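You operate a simulated robot arm through the tools that you are given. There is no shell and no other tool.

You run a simulated robot arm. Do the job below in one go: nothing can be reset, and whatever is moved stays where it is left.

## Task
Gauge both small loose cakes with the ring, box them and tick Boxed.
Fine: at the sample bench, with its own ring alone; gauge before boxing; the cake in the box stays; gauge and marker go back; no other row is ticked; the cakes stay whole. Set down upright: ring gauge, marker.

The check looks at the end state, three seconds after you hand in, the way a careful person would. Anything else that was tipped, shoved, dropped, spilled or broken makes it a failure.

## Robot
A 6-joint arm with a two-finger parallel gripper, fixed in place. Base frame: the origin is at the foot of the arm, x ahead of it, y to its left, z up; the work surface is at about z = 90. Lengths are in cm, angles in rad, forces in N, time in s.
Its first joint turns from -2.897 to 2.897 rad. Payload 3.43 kg.
Tool frame: the origin (TCP) lies between the finger pads and is the grasp point; the fingertips stand 3.4 cm ahead of it; z points along the fingers, y is the line along which they close. The gripper opens to 12.8 cm. The fingers are 2.4 cm wide and 1.2 cm thick; the gripper's body (4.8 by 13 cm) begins 9.6 cm behind the TCP.
Orientation is told as [roll, pitch, yaw] about the base's x, y, z axes, in that order, counted from this pose: with the fingers straight down and closing along the base's y, the tool's x points along the base's -x, its y along +y and its z along -z.

## Interface
- The arm moves only by the tool jog_arm. Its argument "commands" is a list of rows, each a list of 6 numbers: the shift along the tool's x, y, z in units of 40 mm (1.0 is 40 mm), then the turn, a rotation vector about the tool's x, y, z in units of 5 degrees (1.0 is 5 degrees). In form: [[tx, ty, tz, ax, ay, az], ...]. A call has 1 to 20 rows; each row shifts and turns the commanded pose from where the row before left it, along the tool's axes as they then stand. "grip" is the finger opening in mm, from 0 to 128, set as the call begins (left out, the last holds). A call with a number of a shift or a turn outside -1 to 1 is refused whole. Rows are played at 5 a second. More than 5 cm and 0.15 rad between two rows, or a gripper value outside its range, and nothing of the call is played. A pose out of reach is approached as far as the arm can. The call stops where the force on the tool passes 40 N (or 10 N more than at its start, if that is more) or the arm is blocked; 0.2 s more then pass. The fingers move at their own pace (about 15.3 cm/s each) and stop on an object; they squeeze with about 31 N. The grip force told is the motor's: it shows also when the fingers shut on nothing. Time passes only in rows, and 0.2 s behind the last, so rows that do not move let the fingers close. It gives the time, the measured TCP pose, the force on the tool (base axes), the opening and the grip force at its end, in the units of the frame above (readings bear some noise), with the torque about the TCP (base axes, N m) and any sound that the robot's microphone picked up.
- Cameras (640 x 400 px; columns grow to the right, rows downward): "scene" is fixed at [22.09, -50.1, 150.11]; the picture's right is [0.26, -0.97, 0.00], its down [-0.89, -0.24, -0.40] and it looks along [0.38, 0.10, -0.92] (base axes); focal length 214 px, centre (320, 200). "wrist" rides on the gripper at [7.6, -1.1, -16] in the tool frame; the picture's right is [0.15, 0.99, 0.00], its down [-0.88, 0.13, -0.46] and it looks along [-0.45, 0.07, 0.89] (tool axes); focal length 234 px, centre (320, 200). There is no depth. A picture from a camera that has moved, and an enlarged one, comes with that camera's place and axes in the base frame and with its lens.
- camera(camera): a new picture of that camera. No time passes.
- close_up(camera, box): a new picture of the part [left, top, right, bottom] of that camera's present view, enlarged. No time passes.
- job_done(): hands the job in; it is judged then, once.

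Nothing tells you positions but the pictures and the camera data. Unless the task says otherwise, let go and move clear before handing in.

The tools are called after ">>>" as a command line: name --pt "numbers of a row" for each row, then --argument value for the rest, lists and objects as JSON in quotes. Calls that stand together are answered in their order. jog_arm: Moves the arm, as the interface text tells. Its arguments: {"type":"object","properties":{"commands":{"type":"array","items":{"type":"array","items":{"type":"number"}}},"grip":{"type":"number"}},"required":["commands"]} The other tools are called the same way: camera (camera) takes a picture; close_up (camera, box) takes an enlarged picture of a part of a camera's view; job_done () hands the job in.

At the start:

```text
clock: 0.0
tcp_pos: [61.44, -29.75, 117.26]
tcp_rot: [-0.004, -0.003, -0.001]
ft_force: [-0.4, -0.4, -0.6]
torque: [0.0, 0.0, -0.04]
opening: 12.8
grip_force: 0.2
```

scene: 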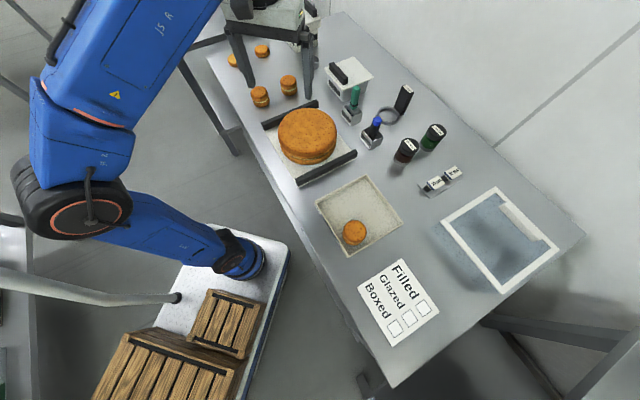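
wrist: 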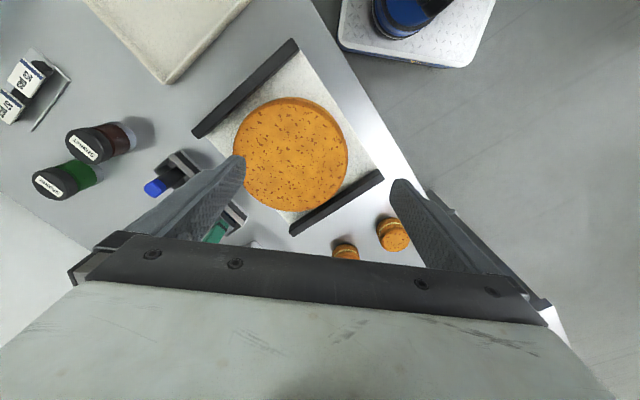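

I see a bench with a big cake on a tray, small cakes at the far side, markers, a ring gauge, a box and a card with tick boxes. I will look closer before moving.

>>> close_up --camera "scene" --box '[200, 20, 360, 120]'

>>> close_up --camera "scene" --box '[310, 40, 470, 140]'

>>> close_up --camera "scene" --box '[300, 160, 460, 260]'

>>> close_up --camera "scene" --box '[340, 250, 468, 330]'

>>> close_up --camera "scene" --box '[400, 140, 592, 260]'

>>> close_up --camera "wrist" --box '[0, 30, 240, 180]'

```text
4.00 times, centred on (280, 70) of scene
camera zoom: at [22.09, -50.1, 150.11], right [0.26, -0.97, 0.0], down [-0.89, -0.24, -0.4], along [0.38, 0.1, -0.92], focal length 858 px, centre (480, 720)
```

zoom: 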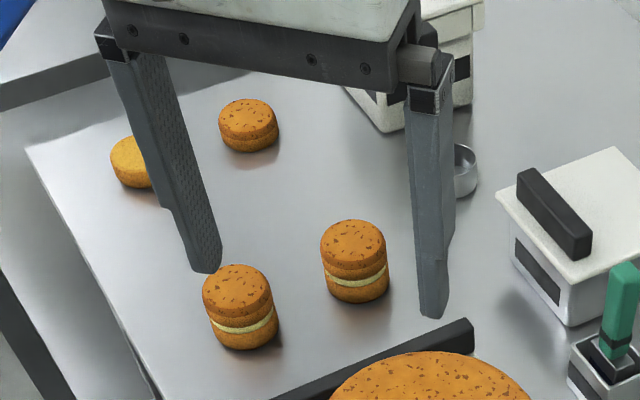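

```text
4.00 times, centred on (390, 90) of scene
camera zoom: at [22.09, -50.1, 150.11], right [0.26, -0.97, 0.0], down [-0.89, -0.24, -0.4], along [0.38, 0.1, -0.92], focal length 858 px, centre (40, 640)
```

zoom: 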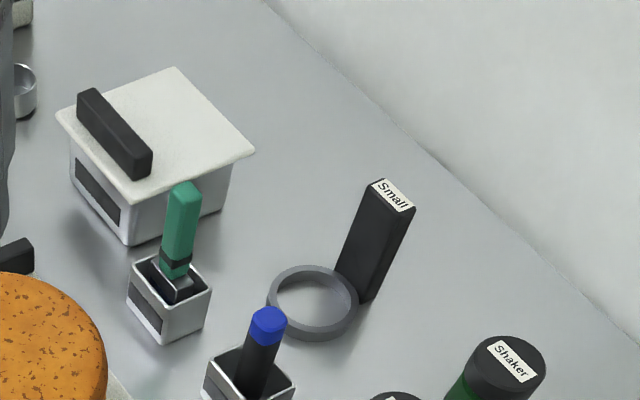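

```text
4.00 times, centred on (380, 210) of scene
camera zoom: at [22.09, -50.1, 150.11], right [0.26, -0.97, 0.0], down [-0.89, -0.24, -0.4], along [0.38, 0.1, -0.92], focal length 858 px, centre (80, 160)
```

zoom: 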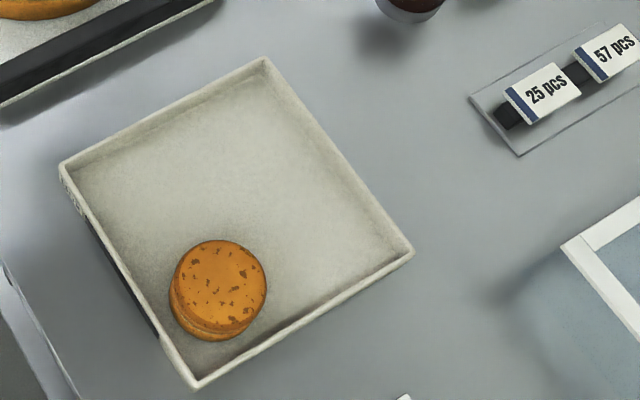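

```text
5.00 times, centred on (404, 290) of scene
camera zoom: at [22.09, -50.1, 150.11], right [0.26, -0.97, 0.0], down [-0.89, -0.24, -0.4], along [0.38, 0.1, -0.92], focal length 1072 px, centre (-100, -250)
```

zoom: 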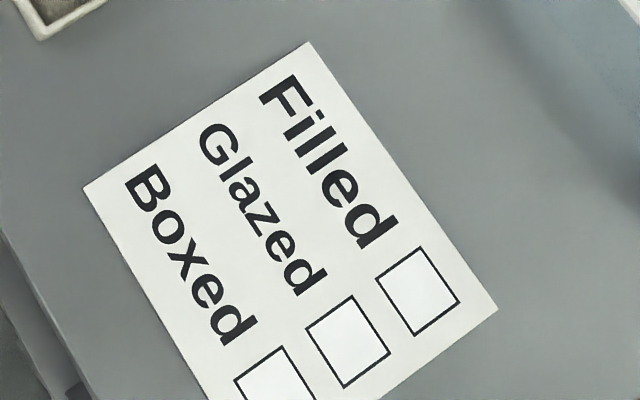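

```text
3.33 times, centred on (496, 200) of scene
camera zoom: at [22.09, -50.1, 150.11], right [0.26, -0.97, 0.0], down [-0.89, -0.24, -0.4], along [0.38, 0.1, -0.92], focal length 715 px, centre (-267, 200)
```

zoom: 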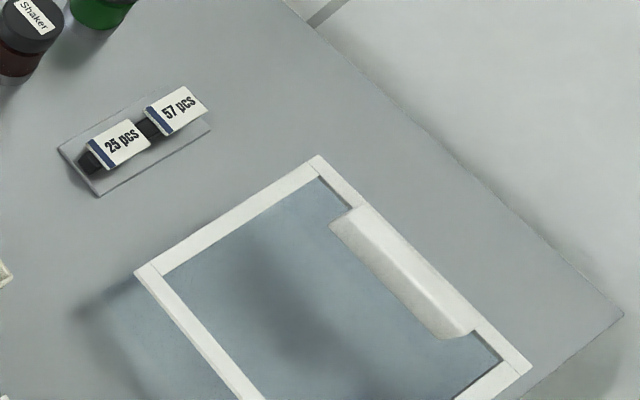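

```text
2.67 times, centred on (120, 105) of wrist
camera zoom: at [53.88, -30.88, 133.26], right [-0.15, 0.99, 0.0], down [0.88, 0.13, 0.46], along [0.45, 0.06, -0.89], focal length 624 px, centre (853, 453)
```

zoom: 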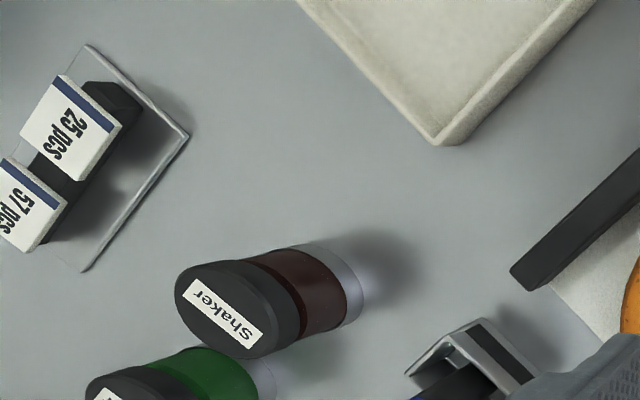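

I see several small cakes at the far left and one ring marked Small far back on the right. Before deciding anything I'll tilt the tool outward so the wrist camera looks across the bench.

>>> jog_arm --pt "0 0 -0.5 0 -1 0" --pt "0 0 -0.5 0 -1 0" --pt "0 0 -0.5 0 -1 0" --pt "0 0 -0.5 0 -1 0" --pt "0 0 -0.5 0 -1 0" --pt "0 0 0 0 -1 0" --pt "0 0 0 0 -1 0" --pt "0 0 0 0 0 0"

>>> camera --camera "wrist"

>>> camera --camera "scene"

```text
clock: 1.8
tcp_pos: [59.51, -29.71, 127.17]
tcp_rot: [-0.003, -0.617, 0.003]
ft_force: [-0.3, -0.5, 0.4]
torque: [0.02, 0.02, -0.02]
opening: 12.81
grip_force: 0.0
```

```text
taken
camera wrist: at [44.34, -30.85, 135.76], right [-0.12, 0.99, -0.09], down [0.46, 0.13, 0.88], along [0.88, 0.07, -0.47], focal length 234 px, centre (320, 200)
```

wrist: 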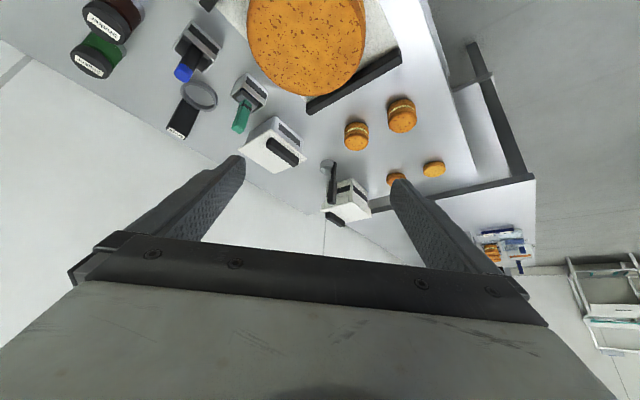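

```text
taken
```

scene: 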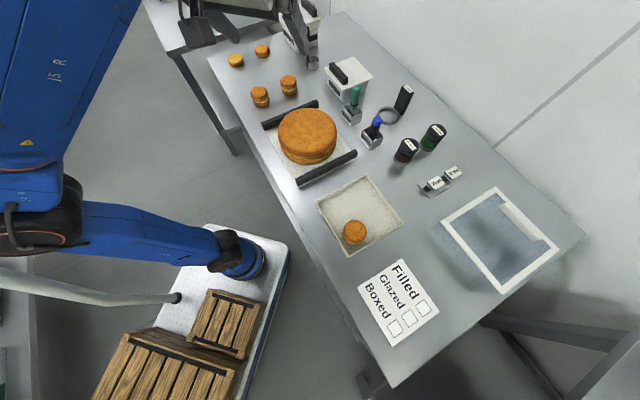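

The view is upside down but shows more: a second white box and another utensil near the plain cakes. I'll enlarge these regions.

>>> close_up --camera "wrist" --box '[270, 90, 470, 240]'

>>> close_up --camera "wrist" --box '[60, 0, 300, 180]'

>>> close_up --camera "wrist" --box '[440, 200, 640, 350]'

>>> close_up --camera "scene" --box '[200, 0, 360, 120]'

>>> close_up --camera "scene" --box '[330, 50, 460, 160]'

```text
2.67 times, centred on (370, 165) of wrist
camera zoom: at [44.34, -30.85, 135.76], right [-0.12, 0.99, -0.09], down [0.46, 0.13, 0.88], along [0.88, 0.07, -0.47], focal length 624 px, centre (187, 293)
```

zoom: 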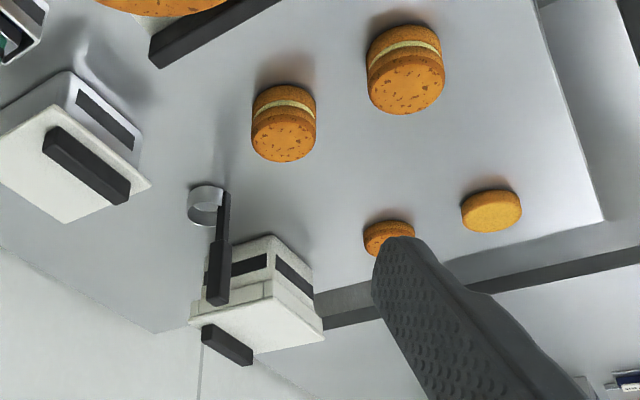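

```text
2.22 times, centred on (180, 90) of wrist
camera zoom: at [44.34, -30.85, 135.76], right [-0.12, 0.99, -0.09], down [0.46, 0.13, 0.88], along [0.88, 0.07, -0.47], focal length 520 px, centre (631, 444)
```

zoom: 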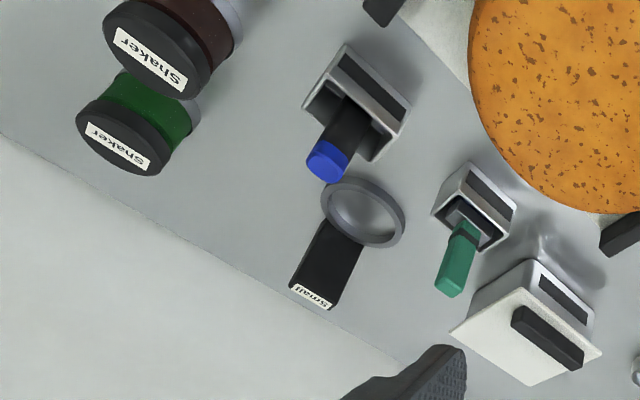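

```text
2.67 times, centred on (540, 275) of wrist
camera zoom: at [44.34, -30.85, 135.76], right [-0.12, 0.99, -0.09], down [0.46, 0.13, 0.88], along [0.88, 0.07, -0.47], focal length 624 px, centre (-267, 0)
```

zoom: 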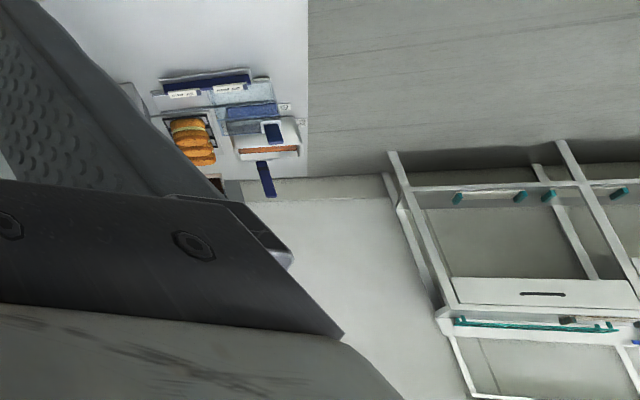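

```text
3.33 times, centred on (280, 60) of scene
camera zoom: at [22.09, -50.1, 150.11], right [0.26, -0.97, 0.0], down [-0.89, -0.24, -0.4], along [0.38, 0.1, -0.92], focal length 715 px, centre (453, 667)
```

zoom: 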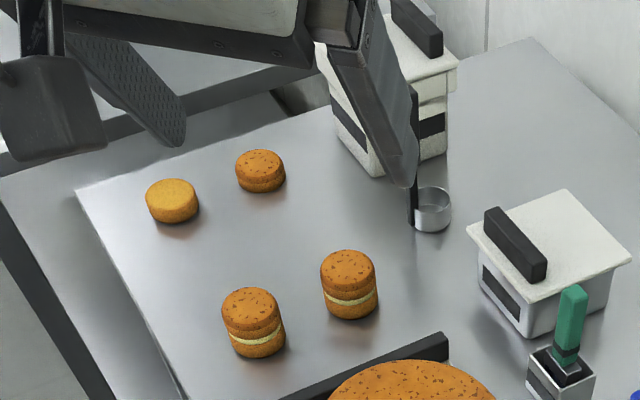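

```text
3.64 times, centred on (395, 105) of scene
camera zoom: at [22.09, -50.1, 150.11], right [0.26, -0.97, 0.0], down [-0.89, -0.24, -0.4], along [0.38, 0.1, -0.92], focal length 780 px, centre (47, 546)
```

zoom: 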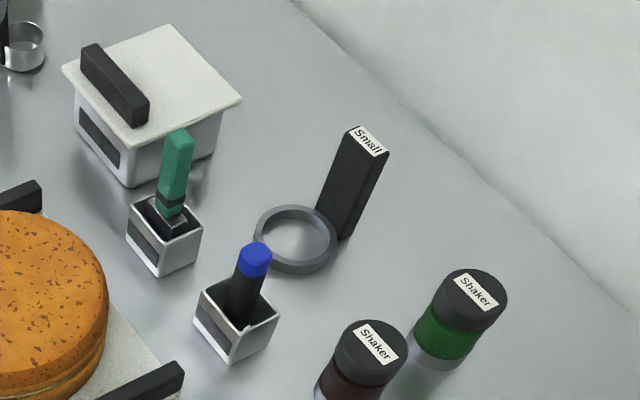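

The far scoop is a metal measuring cup, and the only "Small" ring on this bench stands at the back. I'll check the box cake, the checklist and the rest of the room before I decide which bench is meant.

>>> close_up --camera "scene" --box '[330, 205, 378, 255]'

>>> close_up --camera "scene" --box '[240, 65, 304, 115]'

>>> close_up --camera "scene" --box '[0, 200, 280, 400]'

>>> close_up --camera "scene" --box '[130, 0, 290, 100]'

>>> close_up --camera "scene" --box '[340, 250, 460, 350]'

>>> close_up --camera "wrist" --box '[480, 220, 540, 280]'

```text
8.00 times, centred on (354, 230) of scene
camera zoom: at [22.09, -50.1, 150.11], right [0.26, -0.97, 0.0], down [-0.89, -0.24, -0.4], along [0.38, 0.1, -0.92], focal length 1716 px, centre (48, -40)
```

zoom: 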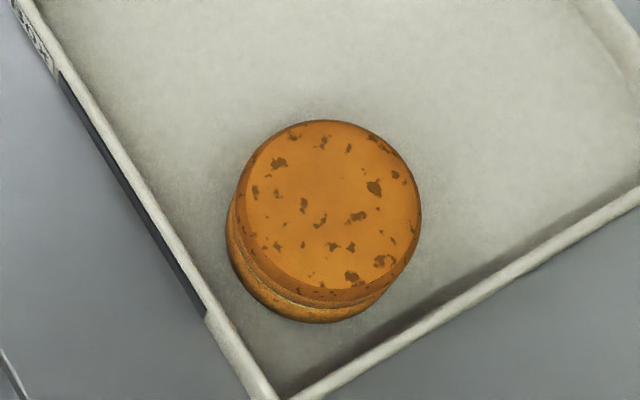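

```text
8.00 times, centred on (272, 90) of scene
camera zoom: at [22.09, -50.1, 150.11], right [0.26, -0.97, 0.0], down [-0.89, -0.24, -0.4], along [0.38, 0.1, -0.92], focal length 1716 px, centre (704, 1080)
```

zoom: 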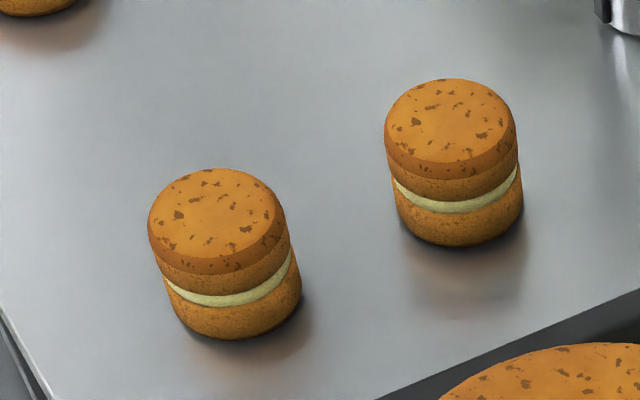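

```text
2.00 times, centred on (140, 300) of scene
camera zoom: at [22.09, -50.1, 150.11], right [0.26, -0.97, 0.0], down [-0.89, -0.24, -0.4], along [0.38, 0.1, -0.92], focal length 429 px, centre (680, 0)
```

zoom: 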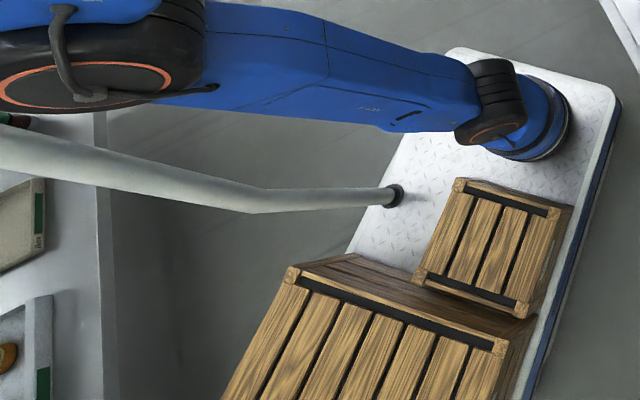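

```text
4.00 times, centred on (210, 50) of scene
camera zoom: at [22.09, -50.1, 150.11], right [0.26, -0.97, 0.0], down [-0.89, -0.24, -0.4], along [0.38, 0.1, -0.92], focal length 858 px, centre (760, 800)
```

zoom: 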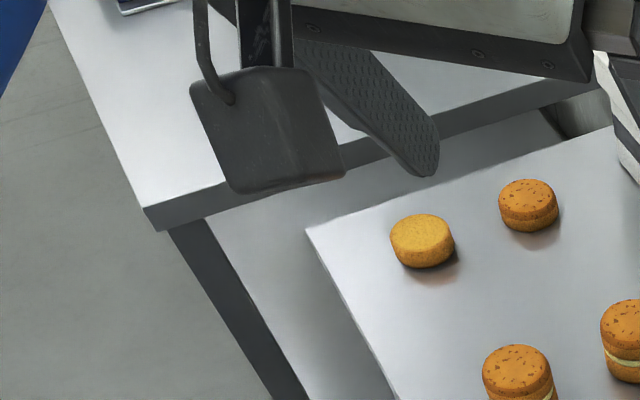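

```text
4.00 times, centred on (400, 300) of scene
camera zoom: at [22.09, -50.1, 150.11], right [0.26, -0.97, 0.0], down [-0.89, -0.24, -0.4], along [0.38, 0.1, -0.92], focal length 858 px, centre (0, -200)
```

zoom: 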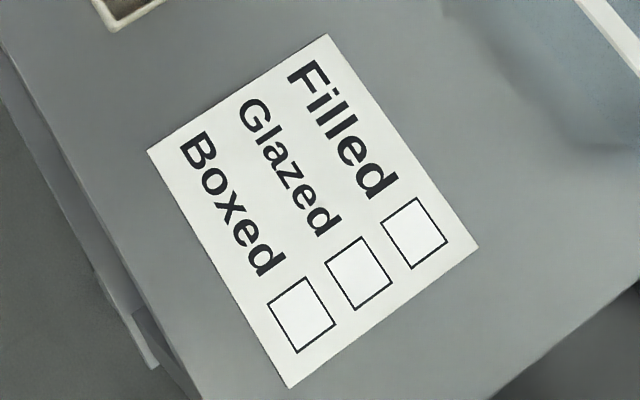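

```text
6.67 times, centred on (510, 250) of wrist
camera zoom: at [44.34, -30.85, 135.76], right [-0.12, 0.99, -0.09], down [0.46, 0.13, 0.88], along [0.88, 0.07, -0.47], focal length 1561 px, centre (-947, -133)
```

zoom: 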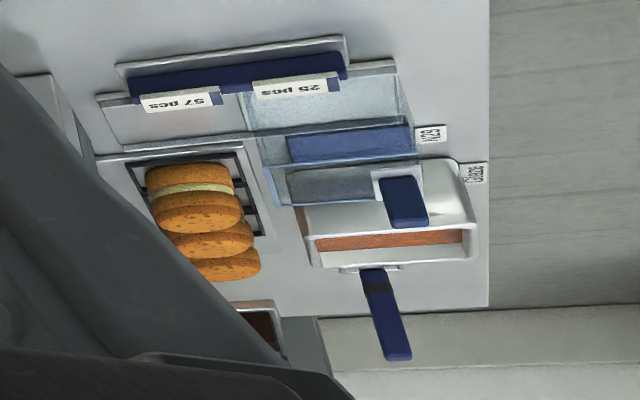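

This bench has black-accented kit, and other benches with blue and green kit are visible farther off. I'll look at the box's side label from the robot side to check which bench is the sample bench.

>>> jog_arm --pt "0.8 -0.1 -0.3 0 0 0" --pt "0.8 -0.1 -0.3 0 0 0" --pt "0.8 -0.1 -0.3 0 0 0" --pt "0.8 -0.1 -0.3 0 0 0" --pt "0.8 -0.1 -0.3 0 0 0" --pt "0.8 -0.1 -0.3 0 0 0" --pt "0.8 0 -0.3 0 0 0" --pt "0 0 0 0.574 0 0.819" --pt "0 0 0 0.574 0 0.819" --pt "0 0 0 0.574 0 0.819" --pt "0 0 0 0.574 0 0.819" --pt "0 0 0 0.574 0 0.819" --pt "0 0 0 0.574 0 0.819" --pt "0 0 0 0.574 0 0.819" --pt "0 0 0 0.574 0 0.819" --pt "0 0 0 0.574 0 0.819"

>>> camera --camera "wrist"

>>> camera --camera "scene"

```text
clock: 5.2
tcp_pos: [37.92, -32.7, 120.02]
tcp_rot: [0.001, -0.617, -0.787]
ft_force: [-0.1, 0.2, -0.5]
torque: [0.01, -0.04, -0.02]
opening: 12.79
grip_force: 0.1
out of reach, approached as far as the arm can: row 7
```

```text
taken
camera wrist: at [26.31, -22.57, 128.66], right [0.62, 0.78, -0.08], down [0.41, -0.23, 0.88], along [0.67, -0.58, -0.47], focal length 234 px, centre (320, 200)
```

wrist: 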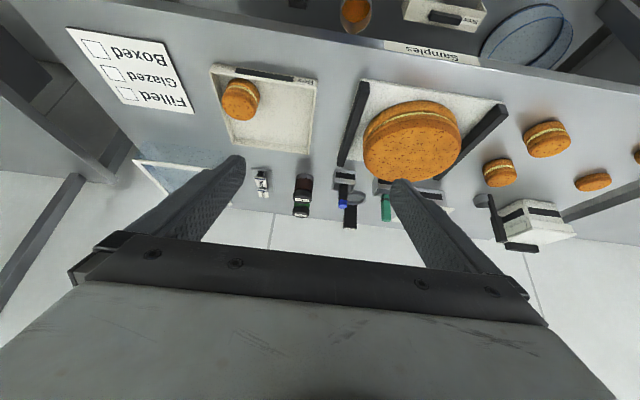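

```text
taken
```

scene: 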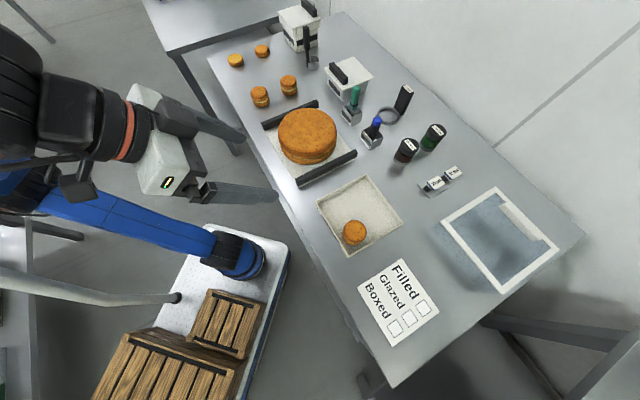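

The front edge of this bench reads "Samples", so this is the sample bench. I'll zoom in on labels and cakes.

>>> close_up --camera "wrist" --box '[460, 80, 640, 260]'

>>> close_up --camera "wrist" --box '[200, 50, 340, 160]'

>>> close_up --camera "wrist" --box '[240, 150, 420, 230]'

>>> close_up --camera "wrist" --box '[320, 0, 640, 90]'

>>> close_up --camera "scene" --box '[270, 0, 350, 70]'

>>> close_up --camera "scene" --box '[380, 75, 430, 135]'

```text
2.22 times, centred on (550, 170) of wrist
camera zoom: at [26.31, -22.57, 128.66], right [0.62, 0.78, -0.08], down [0.41, -0.23, 0.88], along [0.67, -0.58, -0.47], focal length 520 px, centre (-191, 267)
```

zoom: 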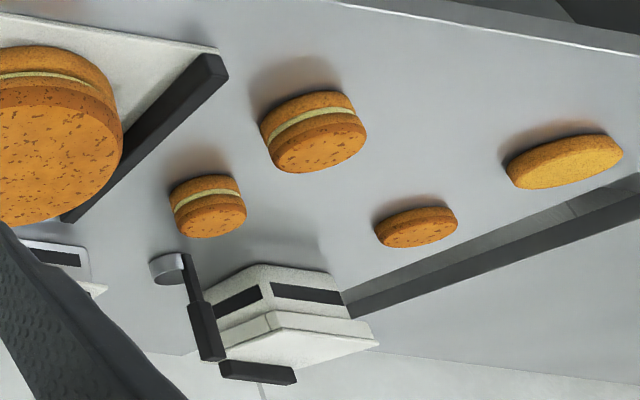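

```text
3.64 times, centred on (270, 105) of wrist
camera zoom: at [26.31, -22.57, 128.66], right [0.62, 0.78, -0.08], down [0.41, -0.23, 0.88], along [0.67, -0.58, -0.47], focal length 852 px, centre (502, 546)
```

zoom: 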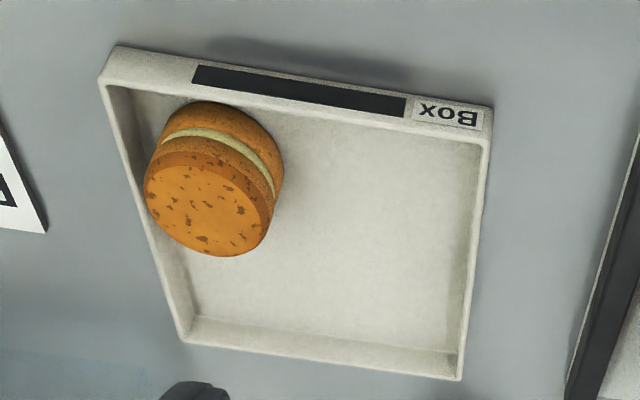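

```text
3.56 times, centred on (330, 190) of wrist
camera zoom: at [26.31, -22.57, 128.66], right [0.62, 0.78, -0.08], down [0.41, -0.23, 0.88], along [0.67, -0.58, -0.47], focal length 833 px, centre (284, 236)
```

zoom: 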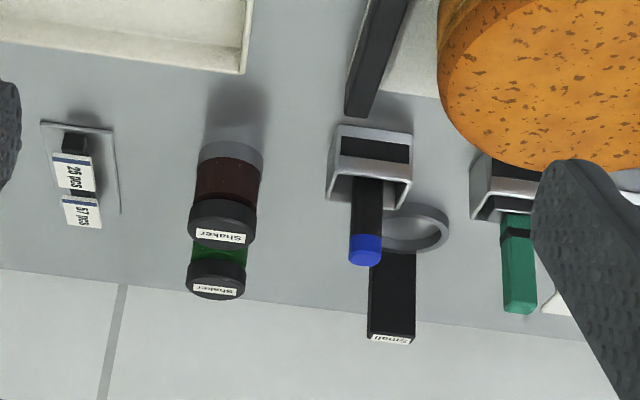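

```text
2.00 times, centred on (480, 45) of wrist
camera zoom: at [26.31, -22.57, 128.66], right [0.62, 0.78, -0.08], down [0.41, -0.23, 0.88], along [0.67, -0.58, -0.47], focal length 468 px, centre (0, 510)
```

zoom: 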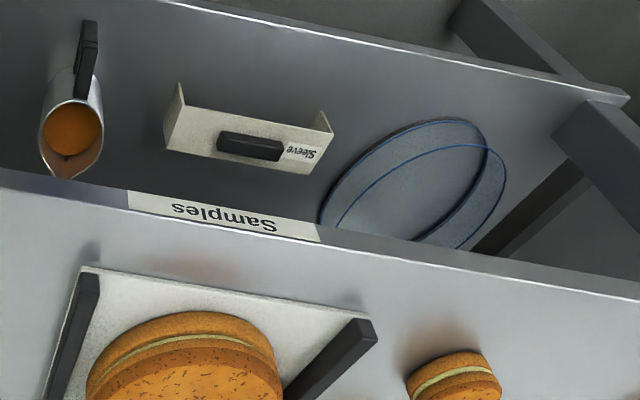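

```text
5.71 times, centred on (310, 35) of scene
camera zoom: at [22.09, -50.1, 150.11], right [0.26, -0.97, 0.0], down [-0.89, -0.24, -0.4], along [0.38, 0.1, -0.92], focal length 1226 px, centre (377, 1143)
```

zoom: 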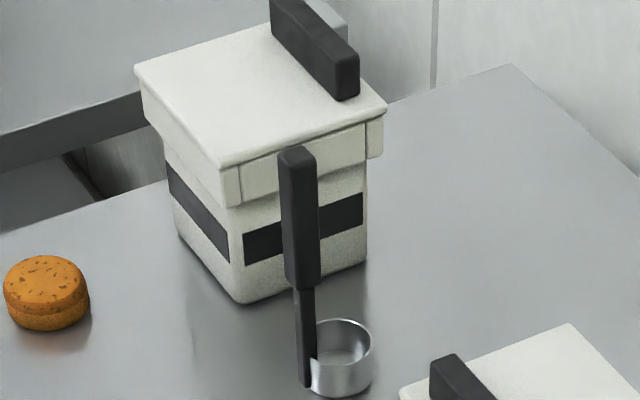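

```text
6.67 times, centred on (405, 105) of scene
camera zoom: at [22.09, -50.1, 150.11], right [0.26, -0.97, 0.0], down [-0.89, -0.24, -0.4], along [0.38, 0.1, -0.92], focal length 1430 px, centre (-247, 833)
```

zoom: 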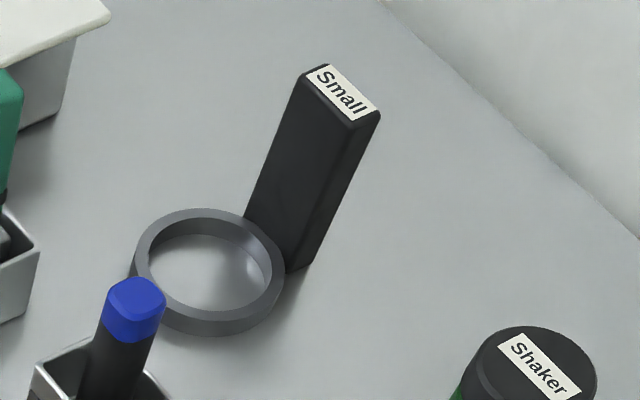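

This is the sample bench. The two loose filled sandwich cakes are at about (80,-12) and (88,-20), the Small ring gauge has its handle at about (88,-62), and the marker is at about (72,-55). The gauge is too far out to reach with the tool pointing down, so I'll approach it tilted and take a closer look first.

>>> jog_arm --pt "0 0 0 0 -1 0" --pt "0 0 0 0 -1 0" --pt "-0.518 0.368 0.666 0 0 0" --pt "-0.518 0.368 0.666 0 0 0" --pt "-0.518 0.368 0.666 0 0 0" --pt "-0.518 0.368 0.666 0 0 0" --pt "-0.518 0.368 0.666 0 0 0" --pt "-0.518 0.368 0.666 0 0 0" --pt "-0.518 0.368 0.666 0 0 0" --pt "-0.518 0.368 0.666 0 0 0" --pt "-0.518 0.368 0.666 0 0 0" --pt "-0.518 0.368 0.666 0 0 0" --pt "0 0 0 0 0 0"

>>> camera --camera "wrist"

>>> camera --camera "scene"

```text
clock: 8.0
tcp_pos: [72.02, -45.88, 116.04]
tcp_rot: [-0.001, -0.791, -0.786]
ft_force: [0.3, 0.4, 0.7]
torque: [0.0, 0.02, 0.02]
opening: 12.81
grip_force: 0.1
```

```text
taken
camera wrist: at [59.54, -34.96, 121.89], right [0.63, 0.77, -0.1], down [0.3, -0.12, 0.95], along [0.72, -0.62, -0.31], focal length 234 px, centre (320, 200)
```

wrist: 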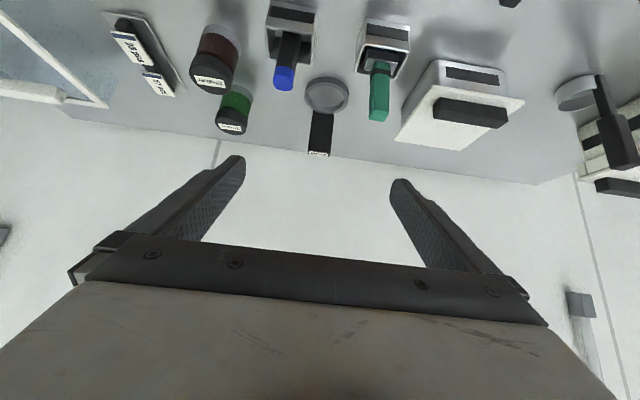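

```text
taken
```

scene: 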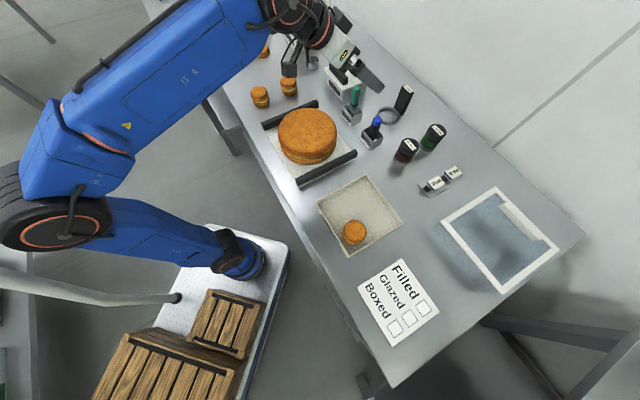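

The tilted pose is reachable here. I'll enlarge the gauge and surroundings to refine positions.

>>> close_up --camera "wrist" --box '[250, 60, 410, 160]'

>>> close_up --camera "wrist" --box '[240, 0, 400, 100]'

>>> close_up --camera "scene" --box '[355, 80, 435, 140]'

```text
4.00 times, centred on (330, 110) of wrist
camera zoom: at [59.54, -34.96, 121.89], right [0.63, 0.77, -0.1], down [0.3, -0.12, 0.95], along [0.72, -0.62, -0.31], focal length 937 px, centre (280, 560)
```

zoom: 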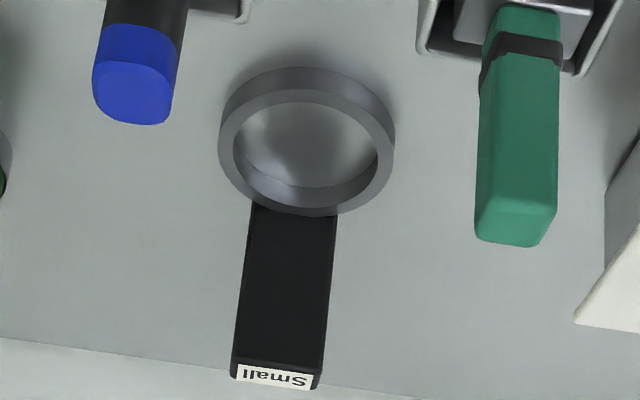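

```text
4.00 times, centred on (320, 50) of wrist
camera zoom: at [59.54, -34.96, 121.89], right [0.63, 0.77, -0.1], down [0.3, -0.12, 0.95], along [0.72, -0.62, -0.31], focal length 937 px, centre (320, 800)
```

zoom: 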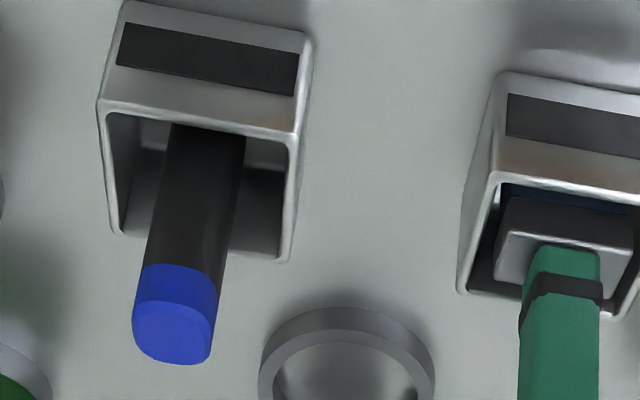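

```text
6.67 times, centred on (395, 110) of scene
camera zoom: at [22.09, -50.1, 150.11], right [0.26, -0.97, 0.0], down [-0.89, -0.24, -0.4], along [0.38, 0.1, -0.92], focal length 1430 px, centre (-180, 800)
```

zoom: 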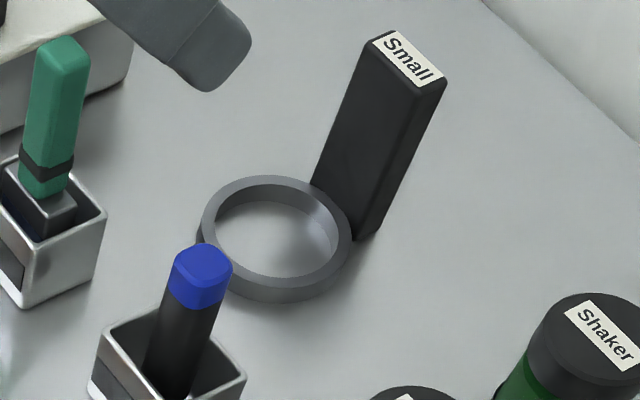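

The handle top is at about (89.2, -62.2, 99.7) and the ring centre at about (85.9, -58.8). I'll hover above the handle with the fingers part open.

>>> jog_arm --pt "-0.394 0.023 0.801 0 0 0" --pt "-0.394 0.023 0.801 0 0 0" --pt "-0.394 0.023 0.801 0 0 0" --pt "-0.394 0.023 0.801 0 0 0" --pt "-0.394 0.023 0.801 0 0 0" --pt "-0.394 0.023 0.801 0 0 0" --pt "-0.394 0.023 0.801 0 0 0" --pt "0 0 0 0 0 0" --grip 85

>>> camera --camera "wrist"

>>> camera --camera "scene"

```text
clock: 9.8
tcp_pos: [89.16, -62.29, 108.18]
tcp_rot: [0.002, -0.791, -0.787]
ft_force: [-0.3, 0.5, 0.0]
torque: [0.0, -0.01, 0.04]
opening: 8.46
grip_force: 0.1
```

```text
taken
camera wrist: at [76.68, -51.36, 114.02], right [0.63, 0.77, -0.1], down [0.3, -0.12, 0.95], along [0.72, -0.62, -0.31], focal length 234 px, centre (320, 200)
```

wrist: 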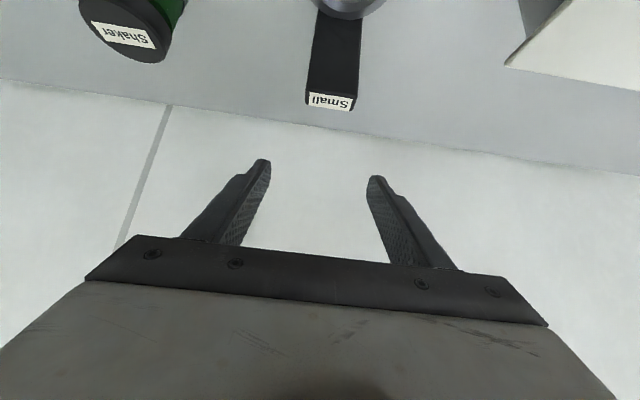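

```text
taken
```

scene: 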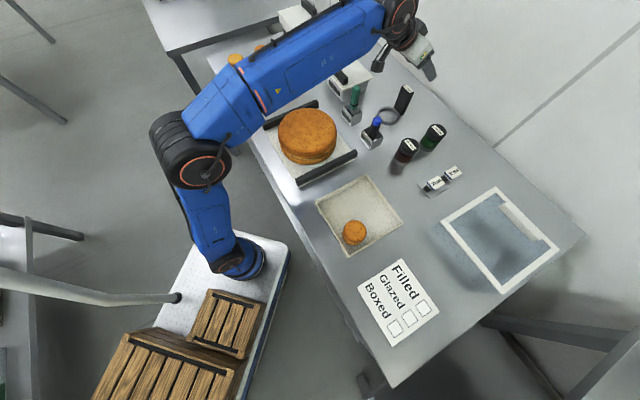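

The hover pose is good and centred over the handle. I'll lower straight down so the handle top lies between the fingers.

>>> jog_arm --pt "0.4735 0 0.472 0 0 0" --pt "0.4735 0 0.472 0 0 0" --pt "0.4735 0 0.472 0 0 0" --pt "0.4735 0 0.472 0 0 0" --pt "0 0 0 0 0 0"

>>> camera --camera "wrist"

>>> close_up --camera "scene" --box '[355, 60, 455, 140]'

```text
clock: 11.0
tcp_pos: [89.32, -62.23, 97.38]
tcp_rot: [-0.001, -0.792, -0.785]
ft_force: [-0.3, 0.9, 0.3]
torque: [-0.02, 0.01, -0.02]
opening: 8.5
grip_force: 0.1
```

```text
taken
camera wrist: at [76.78, -51.27, 103.34], right [0.63, 0.77, -0.1], down [0.3, -0.12, 0.95], along [0.72, -0.62, -0.31], focal length 234 px, centre (320, 200)
```

wrist: 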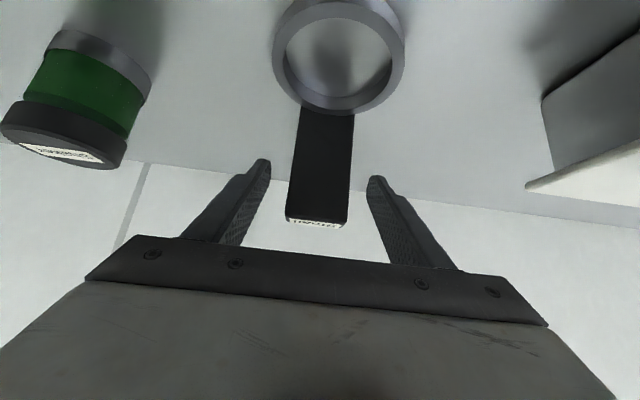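

```text
5.00 times, centred on (405, 100) of scene
camera zoom: at [22.09, -50.1, 150.11], right [0.26, -0.97, 0.0], down [-0.89, -0.24, -0.4], along [0.38, 0.1, -0.92], focal length 1072 px, centre (-105, 700)
```

zoom: 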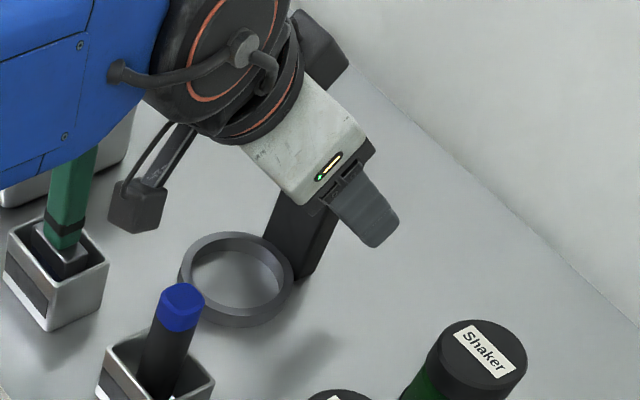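

The handle is centred between the fingers. I'll close on it.

>>> jog_arm --pt "0 0 0 0 0 0" --pt "0 0 0 0 0 0" --pt "0 0 0 0 0 0" --pt "0 0 0 0 0 0" --grip 30

>>> camera --camera "wrist"

```text
clock: 12.0
tcp_pos: [89.32, -62.13, 97.54]
tcp_rot: [0.002, -0.79, -0.785]
ft_force: [0.9, 0.7, -0.2]
torque: [0.0, -0.07, 0.0]
opening: 4.35
grip_force: 30.9
```

```text
taken
camera wrist: at [76.78, -51.27, 103.36], right [0.63, 0.77, -0.1], down [0.3, -0.12, 0.95], along [0.72, -0.62, -0.31], focal length 234 px, centre (320, 200)
```

wrist: 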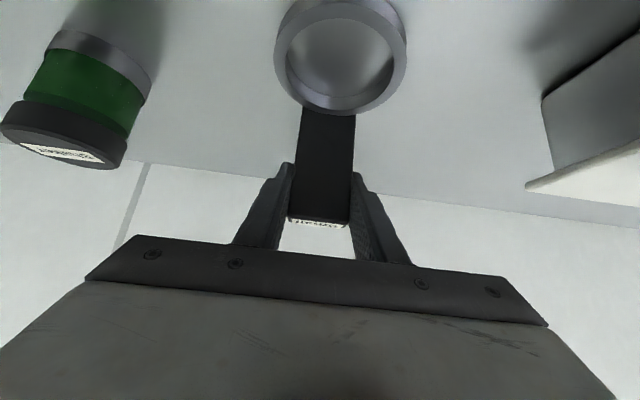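

The handle is gripped firmly (4.35 cm wide). I'll lift the gauge straight up and check.

>>> jog_arm --pt "-0.1777 0 -0.1758 0 0 0" --pt "-0.5333 0 -0.5274 0 0 0" --pt "-0.711 0 -0.7032 0 0 0" --pt "-0.711 0 -0.7032 0 0 0" --pt "-0.711 0 -0.7032 0 0 0" --pt "-0.711 0 -0.7032 0 0 0" --pt "0 0 0 0 0 0"

>>> camera --camera "wrist"

>>> camera --camera "scene"

```text
clock: 13.6
tcp_pos: [89.17, -62.26, 117.4]
tcp_rot: [-0.001, -0.791, -0.785]
ft_force: [0.2, -0.6, -0.2]
torque: [0.0, -0.03, 0.01]
opening: 2.98
grip_force: 0.1
```

```text
taken
camera wrist: at [76.64, -51.32, 123.28], right [0.63, 0.77, -0.1], down [0.3, -0.12, 0.95], along [0.72, -0.62, -0.31], focal length 234 px, centre (320, 200)
```

wrist: 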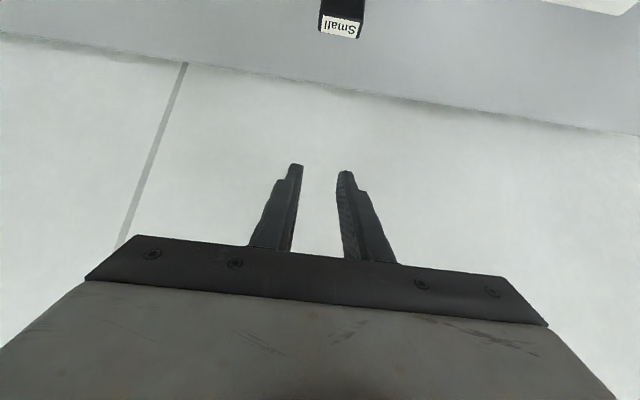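

```text
taken
```

scene: 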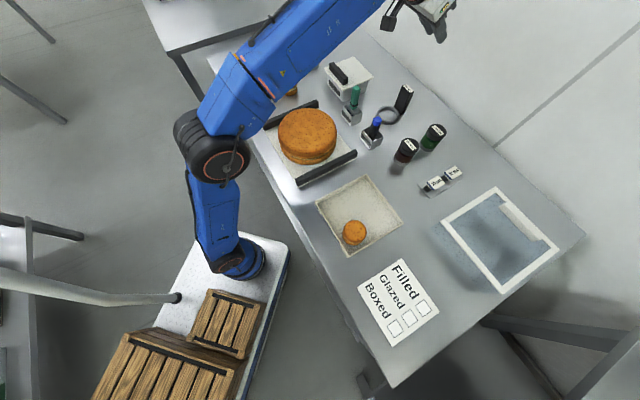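

The handle slipped out of the fingers; the gauge still seems to stand at its place. I'll check it closely before another try.

>>> close_up --camera "scene" --box '[355, 80, 435, 140]'

>>> close_up --camera "wrist" --box '[280, 0, 400, 60]'

```text
6.67 times, centred on (395, 110) of scene
camera zoom: at [22.09, -50.1, 150.11], right [0.26, -0.97, 0.0], down [-0.89, -0.24, -0.4], along [0.38, 0.1, -0.92], focal length 1430 px, centre (-180, 800)
```

zoom: 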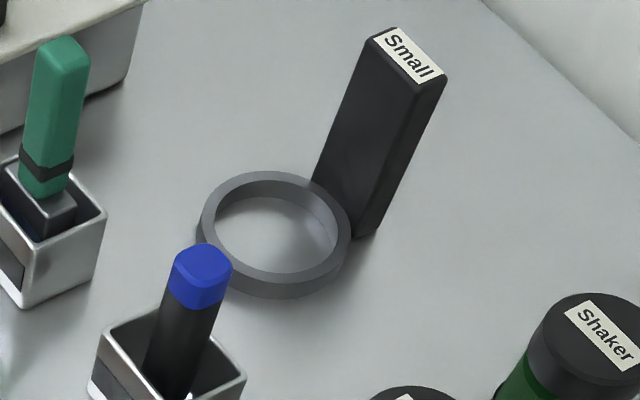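

```text
5.33 times, centred on (340, 30) of wrist
camera zoom: at [76.64, -51.32, 123.28], right [0.63, 0.77, -0.1], down [0.3, -0.12, 0.95], along [0.72, -0.62, -0.31], focal length 1249 px, centre (213, 1107)
```

zoom: 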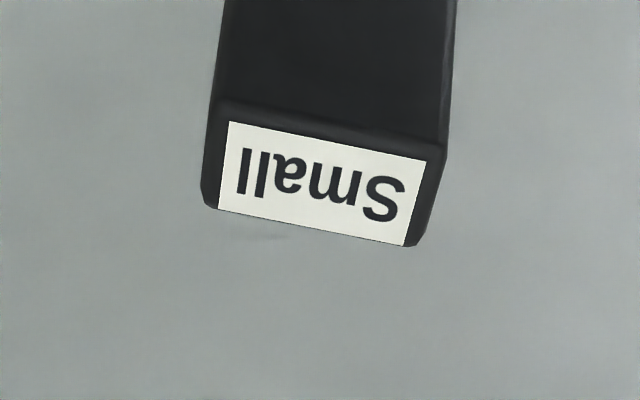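

The gauge stands upright and moved only by about 2 mm. I'll go back down a little deeper, grip again, and lift slowly this time.

>>> jog_arm --pt "0 0 0 0 0 0" --pt "0.6 0 0.5934 0 0 0" --pt "0.6 0 0.5934 0 0 0" --pt "0.6 0 0.5934 0 0 0" --pt "0.6 0 0.5934 0 0 0" --pt "0.6 0 0.5934 0 0 0" --pt "0.3575 0 0.3535 0 0 0" --pt "0.3575 0 0.3535 0 0 0" --pt "0 0 0 0 0 0" --grip 85

>>> camera --camera "wrist"

>>> close_up --camera "scene" --box '[355, 60, 455, 140]'

```text
clock: 15.6
tcp_pos: [89.09, -62.31, 96.42]
tcp_rot: [0.0, -0.79, -0.786]
ft_force: [0.9, 0.4, 0.2]
torque: [0.0, 0.04, 0.02]
opening: 8.48
grip_force: 0.1
```

```text
taken
camera wrist: at [76.68, -51.32, 102.36], right [0.63, 0.77, -0.1], down [0.3, -0.12, 0.95], along [0.72, -0.62, -0.31], focal length 234 px, centre (320, 200)
```

wrist: 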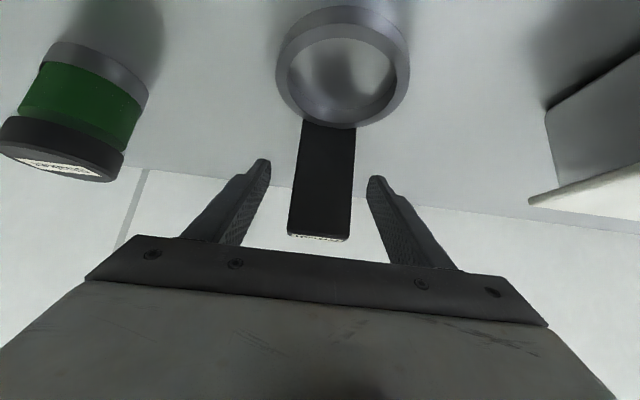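

```text
5.00 times, centred on (405, 100) of scene
camera zoom: at [22.09, -50.1, 150.11], right [0.26, -0.97, 0.0], down [-0.89, -0.24, -0.4], along [0.38, 0.1, -0.92], focal length 1072 px, centre (-105, 700)
```

zoom: 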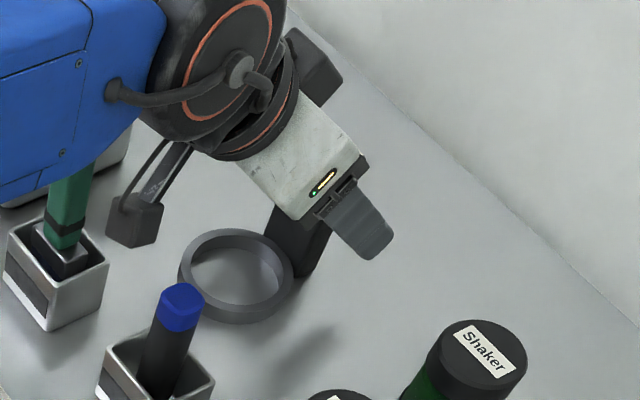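

The handle is again centred. I'll close and lift very slowly.

>>> jog_arm --pt "0 0 0 0 0 0" --pt "0 0 0 0 0 0" --pt "0 0 0 0 0 0" --pt "0 0 0 0 0 0" --pt "0 0 0 0 0 0" --pt "-0.0355 0 -0.0352 0 0 0" --pt "-0.0355 0 -0.0352 0 0 0" --pt "-0.0355 0 -0.0352 0 0 0" --pt "-0.0355 0 -0.0352 0 0 0" --pt "-0.0355 0 -0.0352 0 0 0" --pt "0 0 0 0 0 0" --grip 20

>>> camera --camera "wrist"

>>> close_up --camera "scene" --box '[355, 60, 455, 140]'

```text
clock: 18.0
tcp_pos: [89.27, -62.21, 97.42]
tcp_rot: [0.0, -0.792, -0.785]
ft_force: [0.1, -0.7, -1.3]
torque: [-0.02, -0.02, -0.03]
opening: 4.35
grip_force: 30.9
```

```text
taken
camera wrist: at [76.71, -51.31, 103.38], right [0.63, 0.77, -0.1], down [0.3, -0.12, 0.95], along [0.72, -0.62, -0.31], focal length 234 px, centre (320, 200)
```

wrist: 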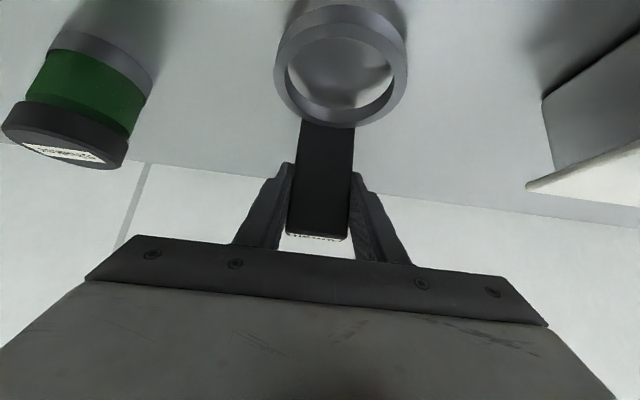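

```text
5.00 times, centred on (405, 100) of scene
camera zoom: at [22.09, -50.1, 150.11], right [0.26, -0.97, 0.0], down [-0.89, -0.24, -0.4], along [0.38, 0.1, -0.92], focal length 1072 px, centre (-105, 700)
```

zoom: 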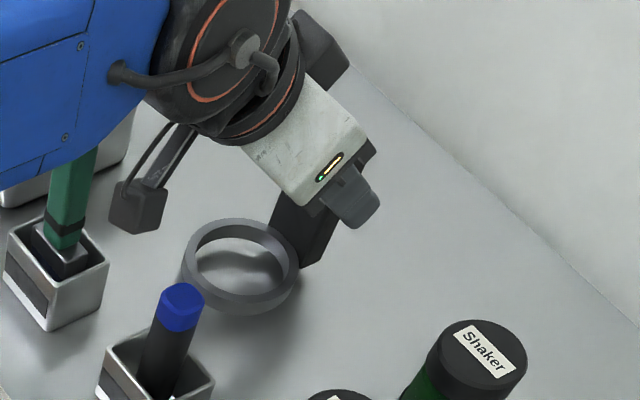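

Slow lifting works: the ring came up 1 cm with the hand. I'll continue lifting gently.

>>> jog_arm --pt "-0.057 0 -0.0563 0 0 0" --pt "-0.0853 0 -0.0844 0 0 0" --pt "-0.1138 0 -0.1125 0 0 0" --pt "-0.1422 0 -0.1406 0 0 0" --pt "-0.1706 0 -0.1688 0 0 0" --pt "-0.1706 0 -0.1688 0 0 0" --pt "-0.1706 0 -0.1688 0 0 0" --pt "-0.1706 0 -0.1688 0 0 0" --pt "-0.1706 0 -0.1688 0 0 0" --pt "-0.1706 0 -0.1688 0 0 0" --pt "-0.1706 0 -0.1688 0 0 0" --pt "-0.1706 0 -0.1688 0 0 0" --pt "-0.1706 0 -0.1688 0 0 0" --pt "-0.1706 0 -0.1688 0 0 0" --pt "-0.1706 0 -0.1688 0 0 0" --pt "-0.1706 0 -0.1688 0 0 0" --pt "-0.1138 0 -0.1125 0 0 0" --pt "-0.057 0 -0.0563 0 0 0" --pt "0 0 0 0 0 0"

>>> camera --camera "wrist"

>>> camera --camera "scene"

```text
clock: 22.0
tcp_pos: [89.2, -62.27, 112.15]
tcp_rot: [-0.001, -0.789, -0.786]
ft_force: [0.1, 0.2, -0.7]
torque: [-0.04, 0.02, -0.03]
opening: 4.36
grip_force: 31.3
```

```text
taken
camera wrist: at [76.68, -51.24, 118.11], right [0.63, 0.77, -0.1], down [0.3, -0.12, 0.95], along [0.72, -0.62, -0.31], focal length 234 px, centre (320, 200)
```

wrist: 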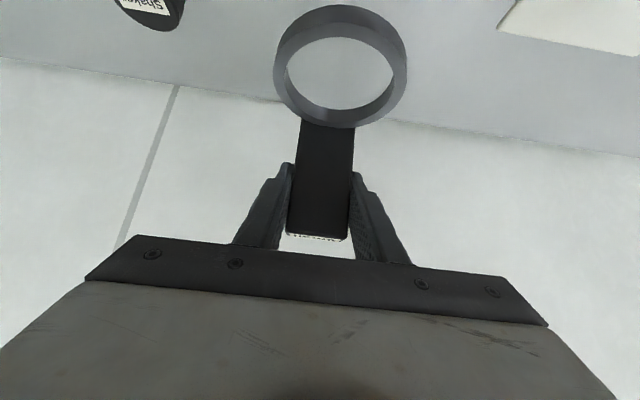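

```text
taken
```

scene: 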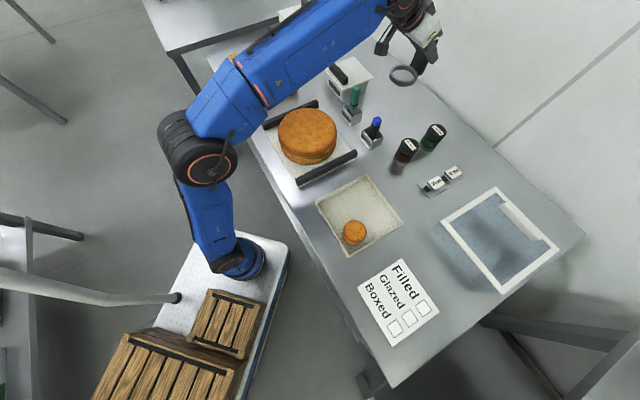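

The gauge hangs level in the hand. I'll carry it gently, a bit higher, toward the first sandwich cake.

>>> jog_arm --pt "-0.071 0 -0.0703 0 0 0" --pt "-0.142 0 -0.1406 0 0 0" --pt "-0.1778 0 -0.1758 0 0 0" --pt "-0.1778 0 -0.1758 0 0 0" --pt "-0.142 0 -0.1406 0 0 0" --pt "0.0544 0.0633 -0.055 0 0 0" --pt "0.1088 0.1267 -0.11 0 0 0" --pt "0.1631 0.19 -0.165 0 0 0" --pt "0.1631 0.19 -0.165 0 0 0" --pt "0.1631 0.19 -0.165 0 0 0" --pt "0.1631 0.19 -0.165 0 0 0" --pt "0.1631 0.19 -0.165 0 0 0" --pt "0.1631 0.19 -0.165 0 0 0" --pt "0.1631 0.19 -0.165 0 0 0" --pt "0.1631 0.19 -0.165 0 0 0" --pt "0.1631 0.19 -0.165 0 0 0" --pt "0.1631 0.19 -0.165 0 0 0" --pt "0.1631 0.19 -0.165 0 0 0" --pt "0.1088 0.1267 -0.11 0 0 0" --pt "0.0544 0.0633 -0.055 0 0 0"

>>> camera --camera "wrist"

>>> camera --camera "scene"

```text
clock: 26.2
tcp_pos: [87.74, -46.79, 116.32]
tcp_rot: [0.0, -0.792, -0.784]
ft_force: [-0.9, 0.8, -1.3]
torque: [-0.01, -0.04, -0.01]
opening: 4.32
grip_force: 30.9
```

```text
taken
camera wrist: at [75.13, -35.79, 122.09], right [0.63, 0.77, -0.1], down [0.3, -0.12, 0.95], along [0.72, -0.62, -0.31], focal length 234 px, centre (320, 200)
```

wrist: 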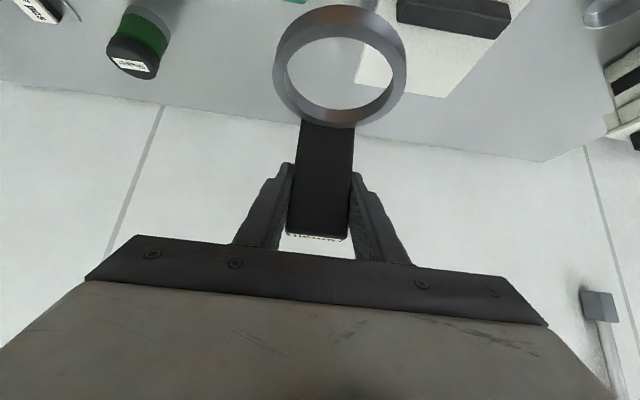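

```text
taken
```

scene: 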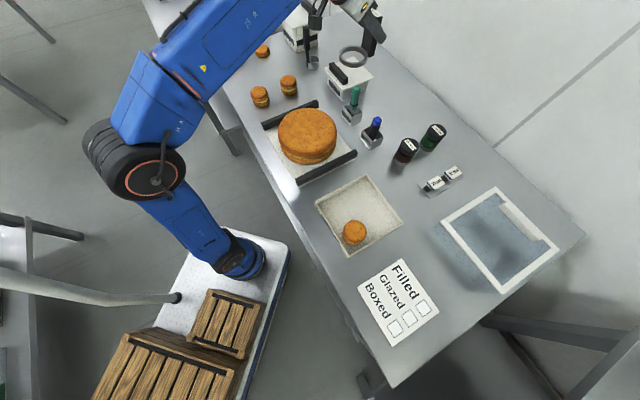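

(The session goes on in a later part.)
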